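You operate a simulated robot arm through the tools that you are given. There is no shell and no other tool. Be economical: measure what you need, move in short steps, check, and stop when the job is done.

You are at the controls of a simulated robot arm. One attempt, no reset.

## Task
Stand the strike bar from the tub table beside the orange block. It goes on the side that lies toward x +0.7, y +0.7 (a direction in the base frame), with about 3 cm between them.

The check looks at the end state, three seconds after you hand in, the way a careful person would. Anything else that was tipped, shoved, dropped, spilled or broken makes it a failure.

## Robot
A 7-joint arm with a two-finger parallel gripper, fixed in place. Base frame: the origin is at the foot of the arm, x ahead of it, y to its left, z up; the work surface is at about z = 0.8. Units: m, rad, N and s.
With the tool pointing down near the work surface it reaches from about 0.24 to 0.68 m from the base axis. Its first joint turns from -1.152 to 1.152 rad. Payload 2.4 kg.
The tool frame sits at the grasp point between the pads (the TCP): z along the fingers, y along the line on which they close. The tips reach 0.03 m beyond it. The gripper opens to 0.094 m. The fingers are 0.028 m wide and 0.01 m thick; the gripper's body (0.05 by 0.096 m) begins 0.055 m behind the TCP.
Orientation is told as [roll, pitch, yaw] about the base's x, y, z axes, in that order, counted from this pose: with the fingers straight down and closing along the base's y, the tool's x points along the base's -x, its y along +y and its z along -z.

## Interface
- The arm moves only by the tool play_rows. Its argument "plan" is a list of rows, each an object (a shift or turn left out is 0, a gripper value left out holds the last) with "offset": the shift along the tool's x, y, z in units of 300 mm (1.0 is 300 mm), a list of three; "rotation": the turn, a rotation vector about the tool's x, y, z in units of 90 degrees (1.0 is 90 degrees), a list of three; "claw": the finger opening in cm, from 0 to 9.4. In form: [{"offset": [dx, dy, dz], "rotation": [rx, ry, rz], "claw": claw}, ...]. A call has 1 to 10 rows; each row is the pose to reach, as a shift and turn from the pose commanded when the call began, along the tool's axes at that moment. A call with a number of a shift or a turn outside -1 to 1 is refused whole. Rows are played at 5 a second. More than 0.05 m and 0.15 rad between two rows, or a gripper value outside its range, and nothing of the call is played. Where a pose cannot be reached the arm comes as near as it can. A force on the tool above 40 N (or 10 N above the force at the start of the call, whichever is more), or a blocked arm, ends the call early, and 0.2 s more pass. Each finger travels about 0.153 m/s and halts on what it meets, pressing with about 24 N; the grip force reading is that of the motor and also rises with nothing between the fingers. The clock runs only during rows and for 0.2 s after the last one: add rows that repeat a pose to give the fingers time. The reply holds the time, the measured pose of the TCP, the force on the tool along the base axes, the opening and the grip force, in the units named above and with some noise.
- Cameras (640 x 400 px; columns grow to the right, rows downward): "scene" is fixed at [0.0183, 0.4576, 1.4589]; the picture's right is [-0.90, -0.44, 0.00], its down [-0.20, 0.40, -0.89] and it looks along [0.39, -0.80, -0.45] (base axes); focal length 342 px, centre (320, 200). "wrist" rides on the gripper at [-0.037, 0, -0.058] in the tool frame; the picture's right is [0.00, -1.00, 0.00], its down [0.97, 0.00, -0.24] and it looks along [0.24, 0.00, 0.97] (tool axes); focal length 218 px, centre (320, 200). There is no depth. A picture from a camera that has moved, and an enlarged one, comes with that camera's place and axes in the base frame and with its lens.
- camera(camera): a new picture of that camera. It takes no simulated time.
- inspect(camera, box): a new picture of the part [left, top, right, bottom] of that camera's present view, enlarged. It takes no simulated time.
- hand_in(): hands the job in; it is judged then, once.

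Go step by step. Nothing tells you positions but the pictures and the camera data: compare them with the known pose of the tool, close in by small moves and look again before you grip or let go. The budget is 90 turns and 36 pictures, counting those below and the enlarged ones. Unless the task says otherwise, let go and move clear before handing in, and close with one line.

The tools are called after "Call:" by a JSON object that holds its "op" and its "data". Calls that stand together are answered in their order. play_rows: Moves the arm, as the interface text tells. Its arguments: {"type":"object","properties":{"plan":{"type":"array"}},"required":["plan"]} The other tools are called the same way: camera (camera) takes a picture; inspect (camera, box) takes an enlarged picture of a part of a camera's view; hand_in () hands the job in.

At the start:

```text
time: 0.0
position: [0.2897, -0.2927, 1.0565]
tcp_rot: [0.0, 0.0, 0.002]
contact_force: [-0.3, -1.3, 0.0]
grip_width: 0.0942
gripper_force: 0.1
```

scene: 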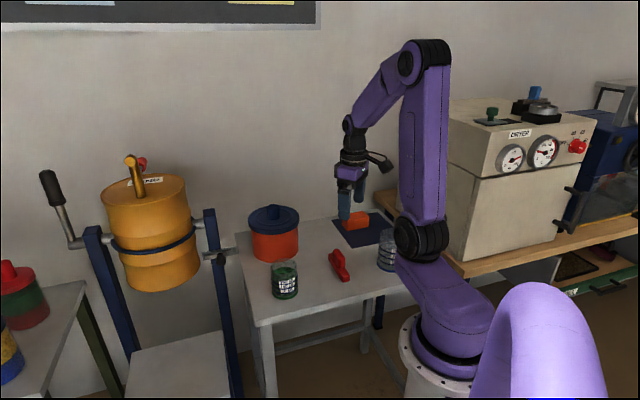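
wrist: 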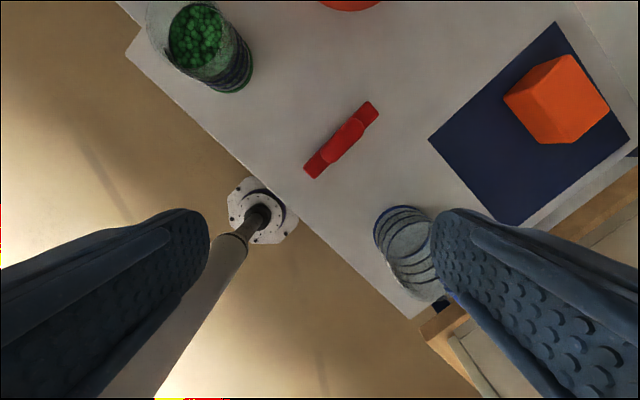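

I see a red bar lying on the table, which should be the strike bar at about (0.335, -0.32), and an orange block on a blue mat at about (0.38, -0.58). I'll take closer looks at both.

Call:
{"op": "inspect", "data": {"camera": "wrist", "box": [280, 80, 400, 200]}}

Call:
{"op": "inspect", "data": {"camera": "scene", "box": [230, 180, 430, 310]}}

Call:
{"op": "inspect", "data": {"camera": "wrist", "box": [420, 10, 640, 230]}}

```text
3.33 times, centred on (340, 140) of wrist
camera zoom: at [0.3265, -0.2938, 1.1155], right [0.0, -1.0, 0.0], down [-0.97, 0.0, 0.24], along [-0.24, 0.0, -0.97], focal length 728 px, centre (253, 400)
```

zoom: 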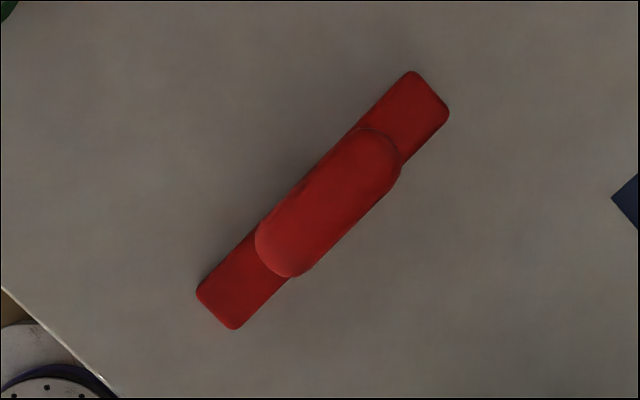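

```text
3.08 times, centred on (330, 245) of scene
camera zoom: at [0.0183, 0.4576, 1.4589], right [-0.9, -0.44, 0.0], down [-0.2, 0.4, -0.89], along [0.39, -0.8, -0.45], focal length 1054 px, centre (289, 62)
```

zoom: 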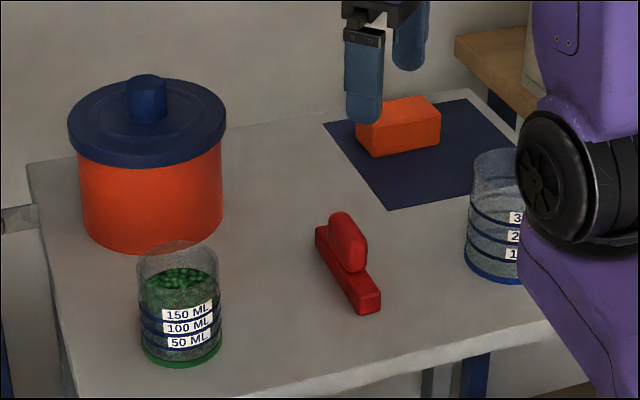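

```text
1.82 times, centred on (530, 120) of wrist
camera zoom: at [0.3265, -0.2938, 1.1155], right [0.0, -1.0, 0.0], down [-0.97, 0.0, 0.24], along [-0.24, 0.0, -0.97], focal length 397 px, centre (-62, 346)
```

zoom: 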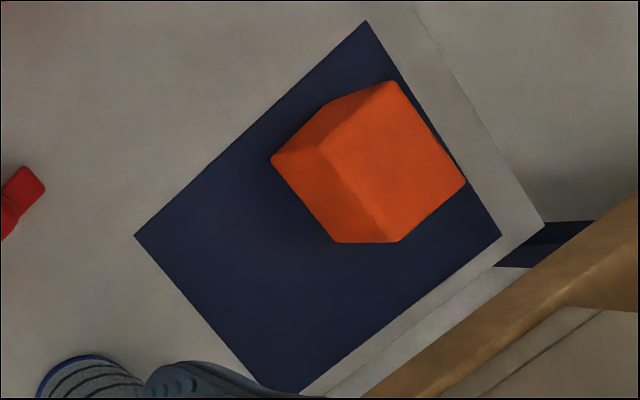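

The bar has a flat foot about 118 x 23 mm with a handle on top, centred near (0.332, -0.320) and lying along (1, -1). The block is about 83 x 50 mm, and its end face toward (+,+) is centred near (0.408, -0.556) and parallel to the bar. The bar should therefore end up near (0.437, -0.527) with its heading unchanged. Next I turn the gripper by 45° over the bar.

Call:
{"op": "play_rows", "data": {"plan": [{"offset": [-0.023, -0.015, 0.031], "rotation": [0, 0, 0.083]}, {"offset": [-0.047, -0.03, 0.063], "rotation": [0, 0, 0.167]}, {"offset": [-0.07, -0.045, 0.094], "rotation": [0, 0, 0.25]}, {"offset": [-0.093, -0.06, 0.125], "rotation": [0, 0, 0.333]}, {"offset": [-0.117, -0.075, 0.157], "rotation": [0, 0, 0.417]}, {"offset": [-0.14, -0.09, 0.188], "rotation": [0, 0, 0.5]}, {"offset": [-0.14, -0.09, 0.188], "rotation": [0, 0, 0.5]}]}}

Call:
{"op": "camera", "data": {"camera": "wrist"}}

Call:
{"op": "inspect", "data": {"camera": "scene", "box": [300, 190, 400, 290]}}

```text
time: 1.6
position: [0.3327, -0.3194, 1.001]
tcp_rot: [0.0, 0.001, -0.786]
contact_force: [0.6, 0.5, -0.7]
grip_width: 0.0941
gripper_force: 0.1
```

```text
30 pictures are left
camera wrist: at [0.358, -0.3467, 1.0589], right [-0.71, -0.71, 0.0], down [-0.69, 0.69, 0.24], along [-0.17, 0.17, -0.97], focal length 218 px, centre (320, 200)
```

wrist: 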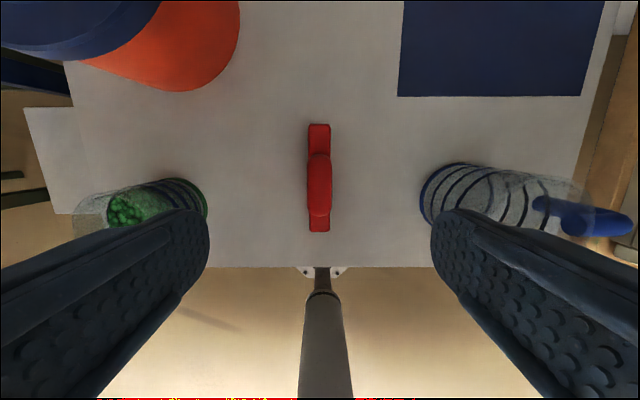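

```text
4.00 times, centred on (350, 240) of scene
camera zoom: at [0.0183, 0.4576, 1.4589], right [-0.9, -0.44, 0.0], down [-0.2, 0.4, -0.89], along [0.39, -0.8, -0.45], focal length 1370 px, centre (200, 40)
```

zoom: 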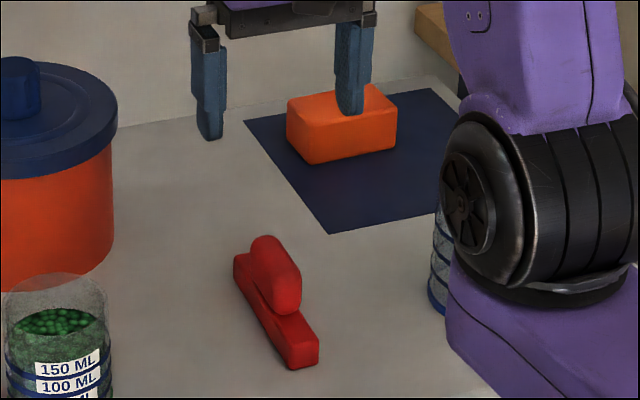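

The gripper is aligned with the bar and centred on it. I will grip 12 mm toward the near end of the handle so the target stays in reach. First I go down to z 0.90 with a narrower opening and look again.

Call:
{"op": "play_rows", "data": {"plan": [{"offset": [0.02, 0, 0.11], "claw": 6}, {"offset": [0.04, 0, 0.22], "claw": 6}, {"offset": [0.04, 0, 0.337], "claw": 6}, {"offset": [0.04, 0, 0.337], "claw": 6}]}}

Call:
{"op": "camera", "data": {"camera": "wrist"}}

Call:
{"op": "inspect", "data": {"camera": "scene", "box": [310, 200, 390, 290]}}

```text
time: 2.6
position: [0.3234, -0.3108, 0.9]
tcp_rot: [-0.001, -0.001, -0.785]
contact_force: [0.6, 0.3, -0.2]
grip_width: 0.0602
gripper_force: 0.0
```

```text
28 pictures are left
camera wrist: at [0.3488, -0.3378, 0.9582], right [-0.71, -0.71, 0.0], down [-0.69, 0.69, 0.24], along [-0.17, 0.17, -0.97], focal length 218 px, centre (320, 200)
```

wrist: 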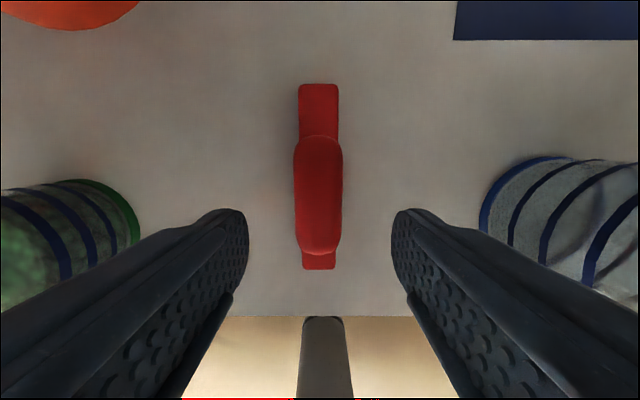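

```text
4.44 times, centred on (350, 245) of scene
camera zoom: at [0.0183, 0.4576, 1.4589], right [-0.9, -0.44, 0.0], down [-0.2, 0.4, -0.89], along [0.39, -0.8, -0.45], focal length 1522 px, centre (187, 0)
```

zoom: 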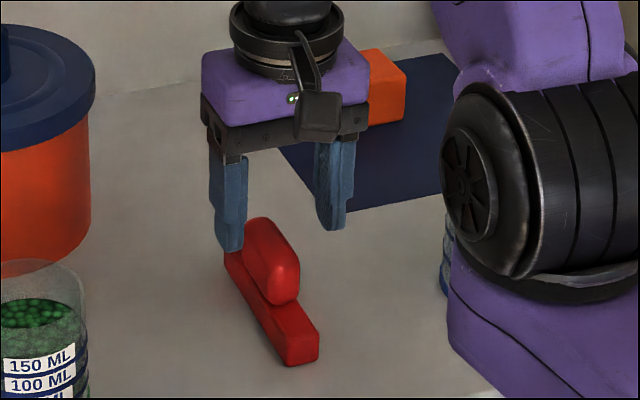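

The bar is still centred. I go down to z 0.848 and close on the handle.

Call:
{"op": "play_rows", "data": {"plan": [{"offset": [0, 0, 0.09], "claw": 6}, {"offset": [0, 0, 0.173], "claw": 6}, {"offset": [0, 0, 0.173], "claw": 6}, {"offset": [0, 0, 0.173], "claw": 4}, {"offset": [0, 0, 0.173], "claw": 1.5}, {"offset": [0, 0, 0.173], "claw": 1.5}, {"offset": [0, 0, 0.173], "claw": 1.5}]}}

Call:
{"op": "camera", "data": {"camera": "wrist"}}

```text
time: 4.2
position: [0.3244, -0.3099, 0.8478]
tcp_rot: [-0.002, 0.002, -0.784]
contact_force: [-1.2, -0.4, -0.3]
grip_width: 0.028
gripper_force: 23.2
```

```text
26 pictures are left
camera wrist: at [0.3489, -0.3382, 0.9058], right [-0.71, -0.71, 0.0], down [-0.69, 0.69, 0.24], along [-0.17, 0.17, -0.97], focal length 218 px, centre (320, 200)
```

wrist: 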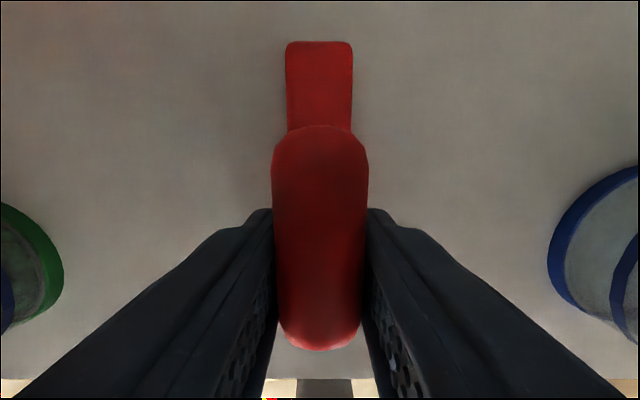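

The bar is held, with the opening at 28 mm. Next I lift it and carry it outward and then sideways, stopping above the target.

Call:
{"op": "play_rows", "data": {"plan": [{"offset": [0, 0, -0.1]}, {"offset": [0, 0, -0.24]}, {"offset": [-0.15, 0, -0.24]}, {"offset": [-0.3, 0, -0.24]}, {"offset": [-0.45, 0, -0.24]}, {"offset": [-0.6, -0.04, -0.24]}, {"offset": [-0.7, -0.12, -0.24]}, {"offset": [-0.737, -0.2, -0.24]}, {"offset": [-0.737, -0.247, -0.24]}, {"offset": [-0.737, -0.247, -0.24]}]}}

Call:
{"op": "camera", "data": {"camera": "wrist"}}

Call:
{"op": "camera", "data": {"camera": "scene"}}

```text
time: 6.4
position: [0.4278, -0.5197, 0.9208]
tcp_rot: [0.001, -0.001, -0.784]
contact_force: [-0.4, -1.0, -0.9]
grip_width: 0.0277
gripper_force: 23.6
```

```text
25 pictures are left
camera wrist: at [0.4532, -0.5481, 0.9777], right [-0.71, -0.71, 0.0], down [-0.69, 0.69, 0.24], along [-0.17, 0.17, -0.97], focal length 218 px, centre (320, 200)
```

wrist: 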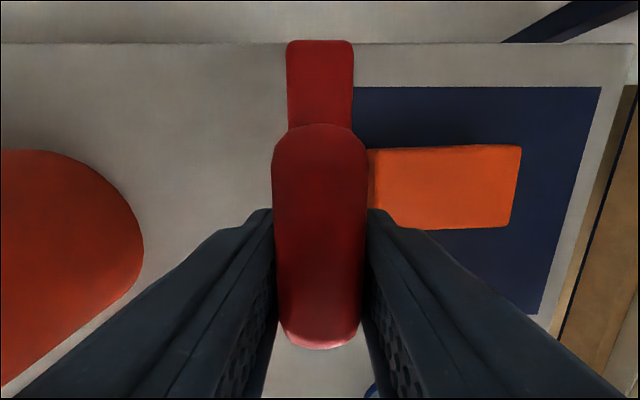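

```text
24 pictures are left
```

scene: 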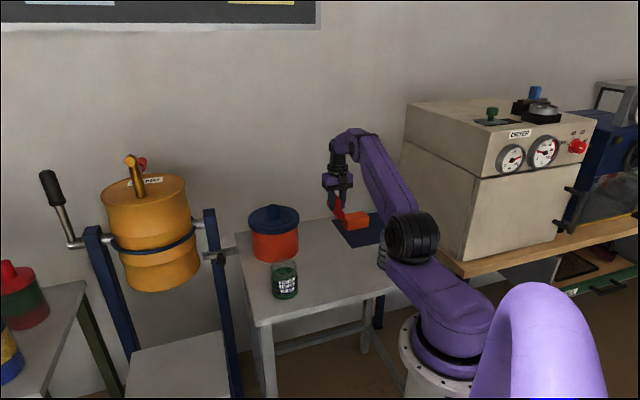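

The bar is above the target and sideways alignment is within about 2 mm. The block's end face looks about 35 mm from the grip plane, so the gap would be only about 2.2 cm. I shift 8 mm away from the block and measure again.

Call:
{"op": "play_rows", "data": {"plan": [{"offset": [0, 0.027, 0.05]}, {"offset": [0, 0.027, 0.1]}, {"offset": [0, 0.027, 0.1]}, {"offset": [0, 0.027, 0.1]}]}}

Call:
{"op": "inspect", "data": {"camera": "wrist", "box": [260, 20, 580, 260]}}

Call:
{"op": "inspect", "data": {"camera": "scene", "box": [300, 160, 400, 260]}}

```text
time: 7.4
position: [0.4342, -0.5138, 0.8906]
tcp_rot: [0.001, 0.001, -0.786]
contact_force: [-0.2, -0.6, -1.4]
grip_width: 0.0277
gripper_force: 23.8
```

```text
1.67 times, centred on (420, 140) of wrist
camera zoom: at [0.459, -0.5419, 0.9478], right [-0.71, -0.71, 0.0], down [-0.69, 0.69, 0.24], along [-0.17, 0.17, -0.97], focal length 364 px, centre (153, 300)
```

zoom: 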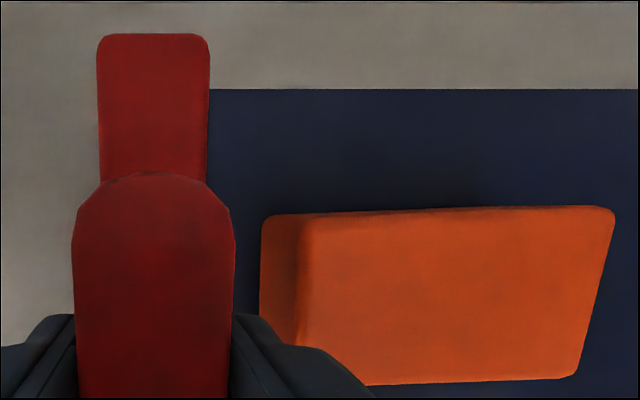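

```text
4.00 times, centred on (350, 210) of scene
camera zoom: at [0.0183, 0.4576, 1.4589], right [-0.9, -0.44, 0.0], down [-0.2, 0.4, -0.89], along [0.39, -0.8, -0.45], focal length 1370 px, centre (200, 160)
```

zoom: 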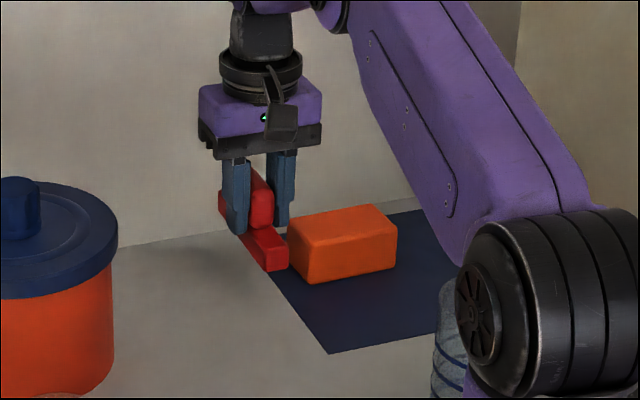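

The block's base edge is now visible 43.7 mm from the grip plane, which makes the gap about 3.0 cm. I lower the bar.

Call:
{"op": "play_rows", "data": {"plan": [{"offset": [0, 0, 0.05]}, {"offset": [0, 0, 0.1]}, {"offset": [0, 0, 0.125]}, {"offset": [0, 0, 0.136]}, {"offset": [0, 0, 0.136]}]}}

Call:
{"op": "inspect", "data": {"camera": "wrist", "box": [260, 20, 580, 260]}}

Call:
{"op": "inspect", "data": {"camera": "scene", "box": [300, 180, 380, 260]}}

```text
time: 8.6
position: [0.4327, -0.5148, 0.8498]
tcp_rot: [0.0, -0.001, -0.786]
contact_force: [-0.4, 0.4, -0.2]
grip_width: 0.0279
gripper_force: 24.1
```

```text
1.67 times, centred on (420, 140) of wrist
camera zoom: at [0.4585, -0.5413, 0.9067], right [-0.71, -0.71, 0.0], down [-0.69, 0.69, 0.24], along [-0.17, 0.17, -0.97], focal length 364 px, centre (153, 300)
```

zoom: 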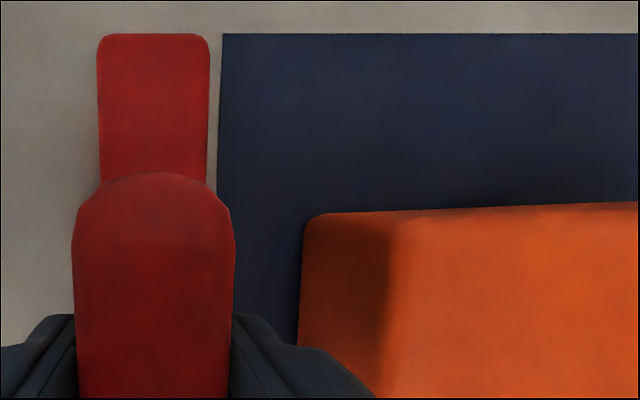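

```text
5.00 times, centred on (340, 220) of scene
camera zoom: at [0.0183, 0.4576, 1.4589], right [-0.9, -0.44, 0.0], down [-0.2, 0.4, -0.89], along [0.39, -0.8, -0.45], focal length 1713 px, centre (220, 100)
```

zoom: 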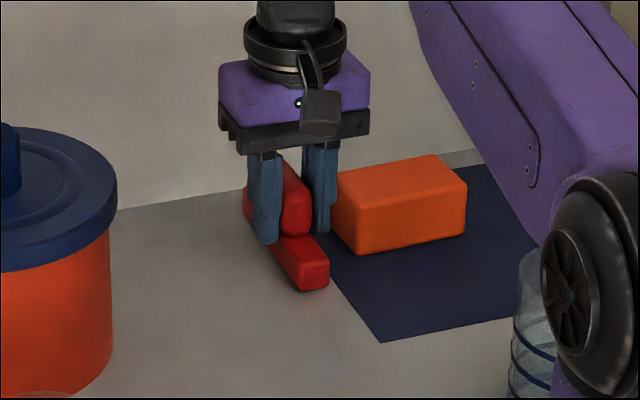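

The gap is about 2.9–3.1 cm, the bar is just off the mat and parallel to the block's face. I lower the last 2 mm to touch the table.

Call:
{"op": "play_rows", "data": {"plan": [{"offset": [0, 0, 0.004]}, {"offset": [0, 0, 0.007]}, {"offset": [0, 0, 0.007]}]}}

```text
time: 9.4
position: [0.4333, -0.5137, 0.8484]
tcp_rot: [0.0, -0.001, -0.785]
contact_force: [-1.5, 0.3, 0.8]
grip_width: 0.028
gripper_force: 24.3
```

By commanded heights the bar should already be at table level, but the force reading shows no clear contact. I go a hair lower and watch the force.

Call:
{"op": "play_rows", "data": {"plan": [{"offset": [0, 0, 0.003]}, {"offset": [0, 0, 0.003]}, {"offset": [0, 0, 0.003]}]}}

Call:
{"op": "inspect", "data": {"camera": "scene", "box": [325, 210, 365, 250]}}

```text
time: 10.2
position: [0.4335, -0.5125, 0.8472]
tcp_rot: [0.001, -0.001, -0.785]
contact_force: [-0.2, 1.9, 11.6]
grip_width: 0.0278
gripper_force: 23.6
```

```text
10.00 times, centred on (345, 230) of scene
camera zoom: at [0.0181, 0.4578, 1.4588], right [-0.9, -0.44, 0.0], down [-0.2, 0.4, -0.89], along [0.39, -0.8, -0.45], focal length 3425 px, centre (70, -100)
```

zoom: 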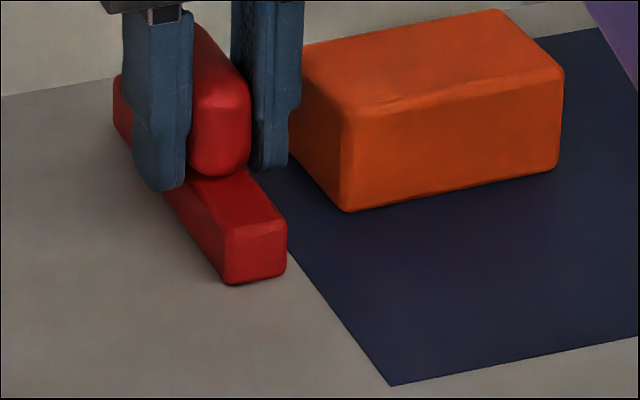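

The bar is on the table, with 11.6 N of contact. I ease off slightly, open to 4.4 cm so the inner finger stays about 1 cm clear of the block, and rise straight up.

Call:
{"op": "play_rows", "data": {"plan": [{"offset": [0, 0, -0.002]}, {"offset": [0, 0, -0.002], "claw": 3.2}, {"offset": [0, 0, -0.002], "claw": 4.4}, {"offset": [0, 0, -0.002], "claw": 4.4}, {"offset": [0, 0, -0.06], "claw": 4.4}, {"offset": [0, 0, -0.15], "claw": 4.4}, {"offset": [0, 0, -0.28], "claw": 4.4}, {"offset": [0, 0, -0.4], "claw": 4.4}, {"offset": [0, 0, -0.4], "claw": 4.4}]}}

Call:
{"op": "camera", "data": {"camera": "wrist"}}

Call:
{"op": "camera", "data": {"camera": "scene"}}

```text
time: 12.2
position: [0.4326, -0.5153, 0.9665]
tcp_rot: [0.001, 0.001, -0.785]
contact_force: [-0.9, -0.9, 0.0]
grip_width: 0.0442
gripper_force: 0.1
```

```text
18 pictures are left
camera wrist: at [0.4572, -0.5425, 1.0244], right [-0.71, -0.71, 0.0], down [-0.69, 0.69, 0.24], along [-0.17, 0.17, -0.97], focal length 218 px, centre (320, 200)
```

wrist: 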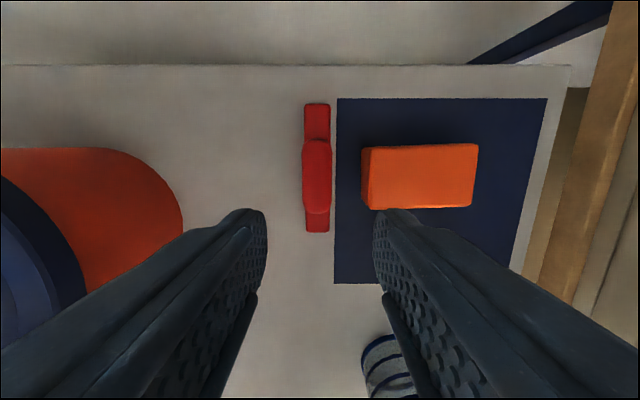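

```text
17 pictures are left
```

scene: 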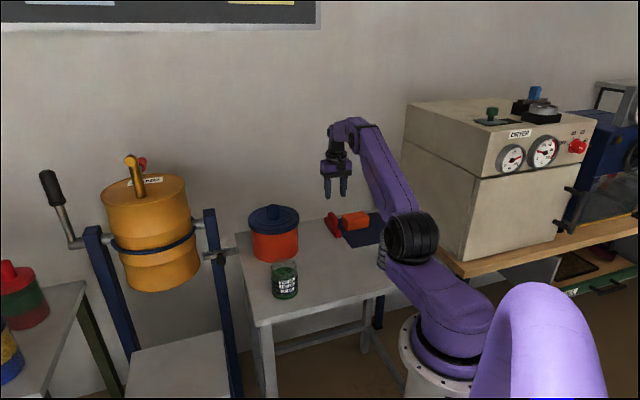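

The strike bar is upright on its foot, parallel to the block's end face with a gap of about 3.1 cm. Nothing else looks disturbed and the gripper is clear, so I hand in.

Call:
{"op": "hand_in", "data": {}}

```text
The job is handed in.
```

The strike bar is standing on the (+0.7, +0.7) side of the orange block, about 3 cm away by the last picture; the gripper is clear and the job is handed in.
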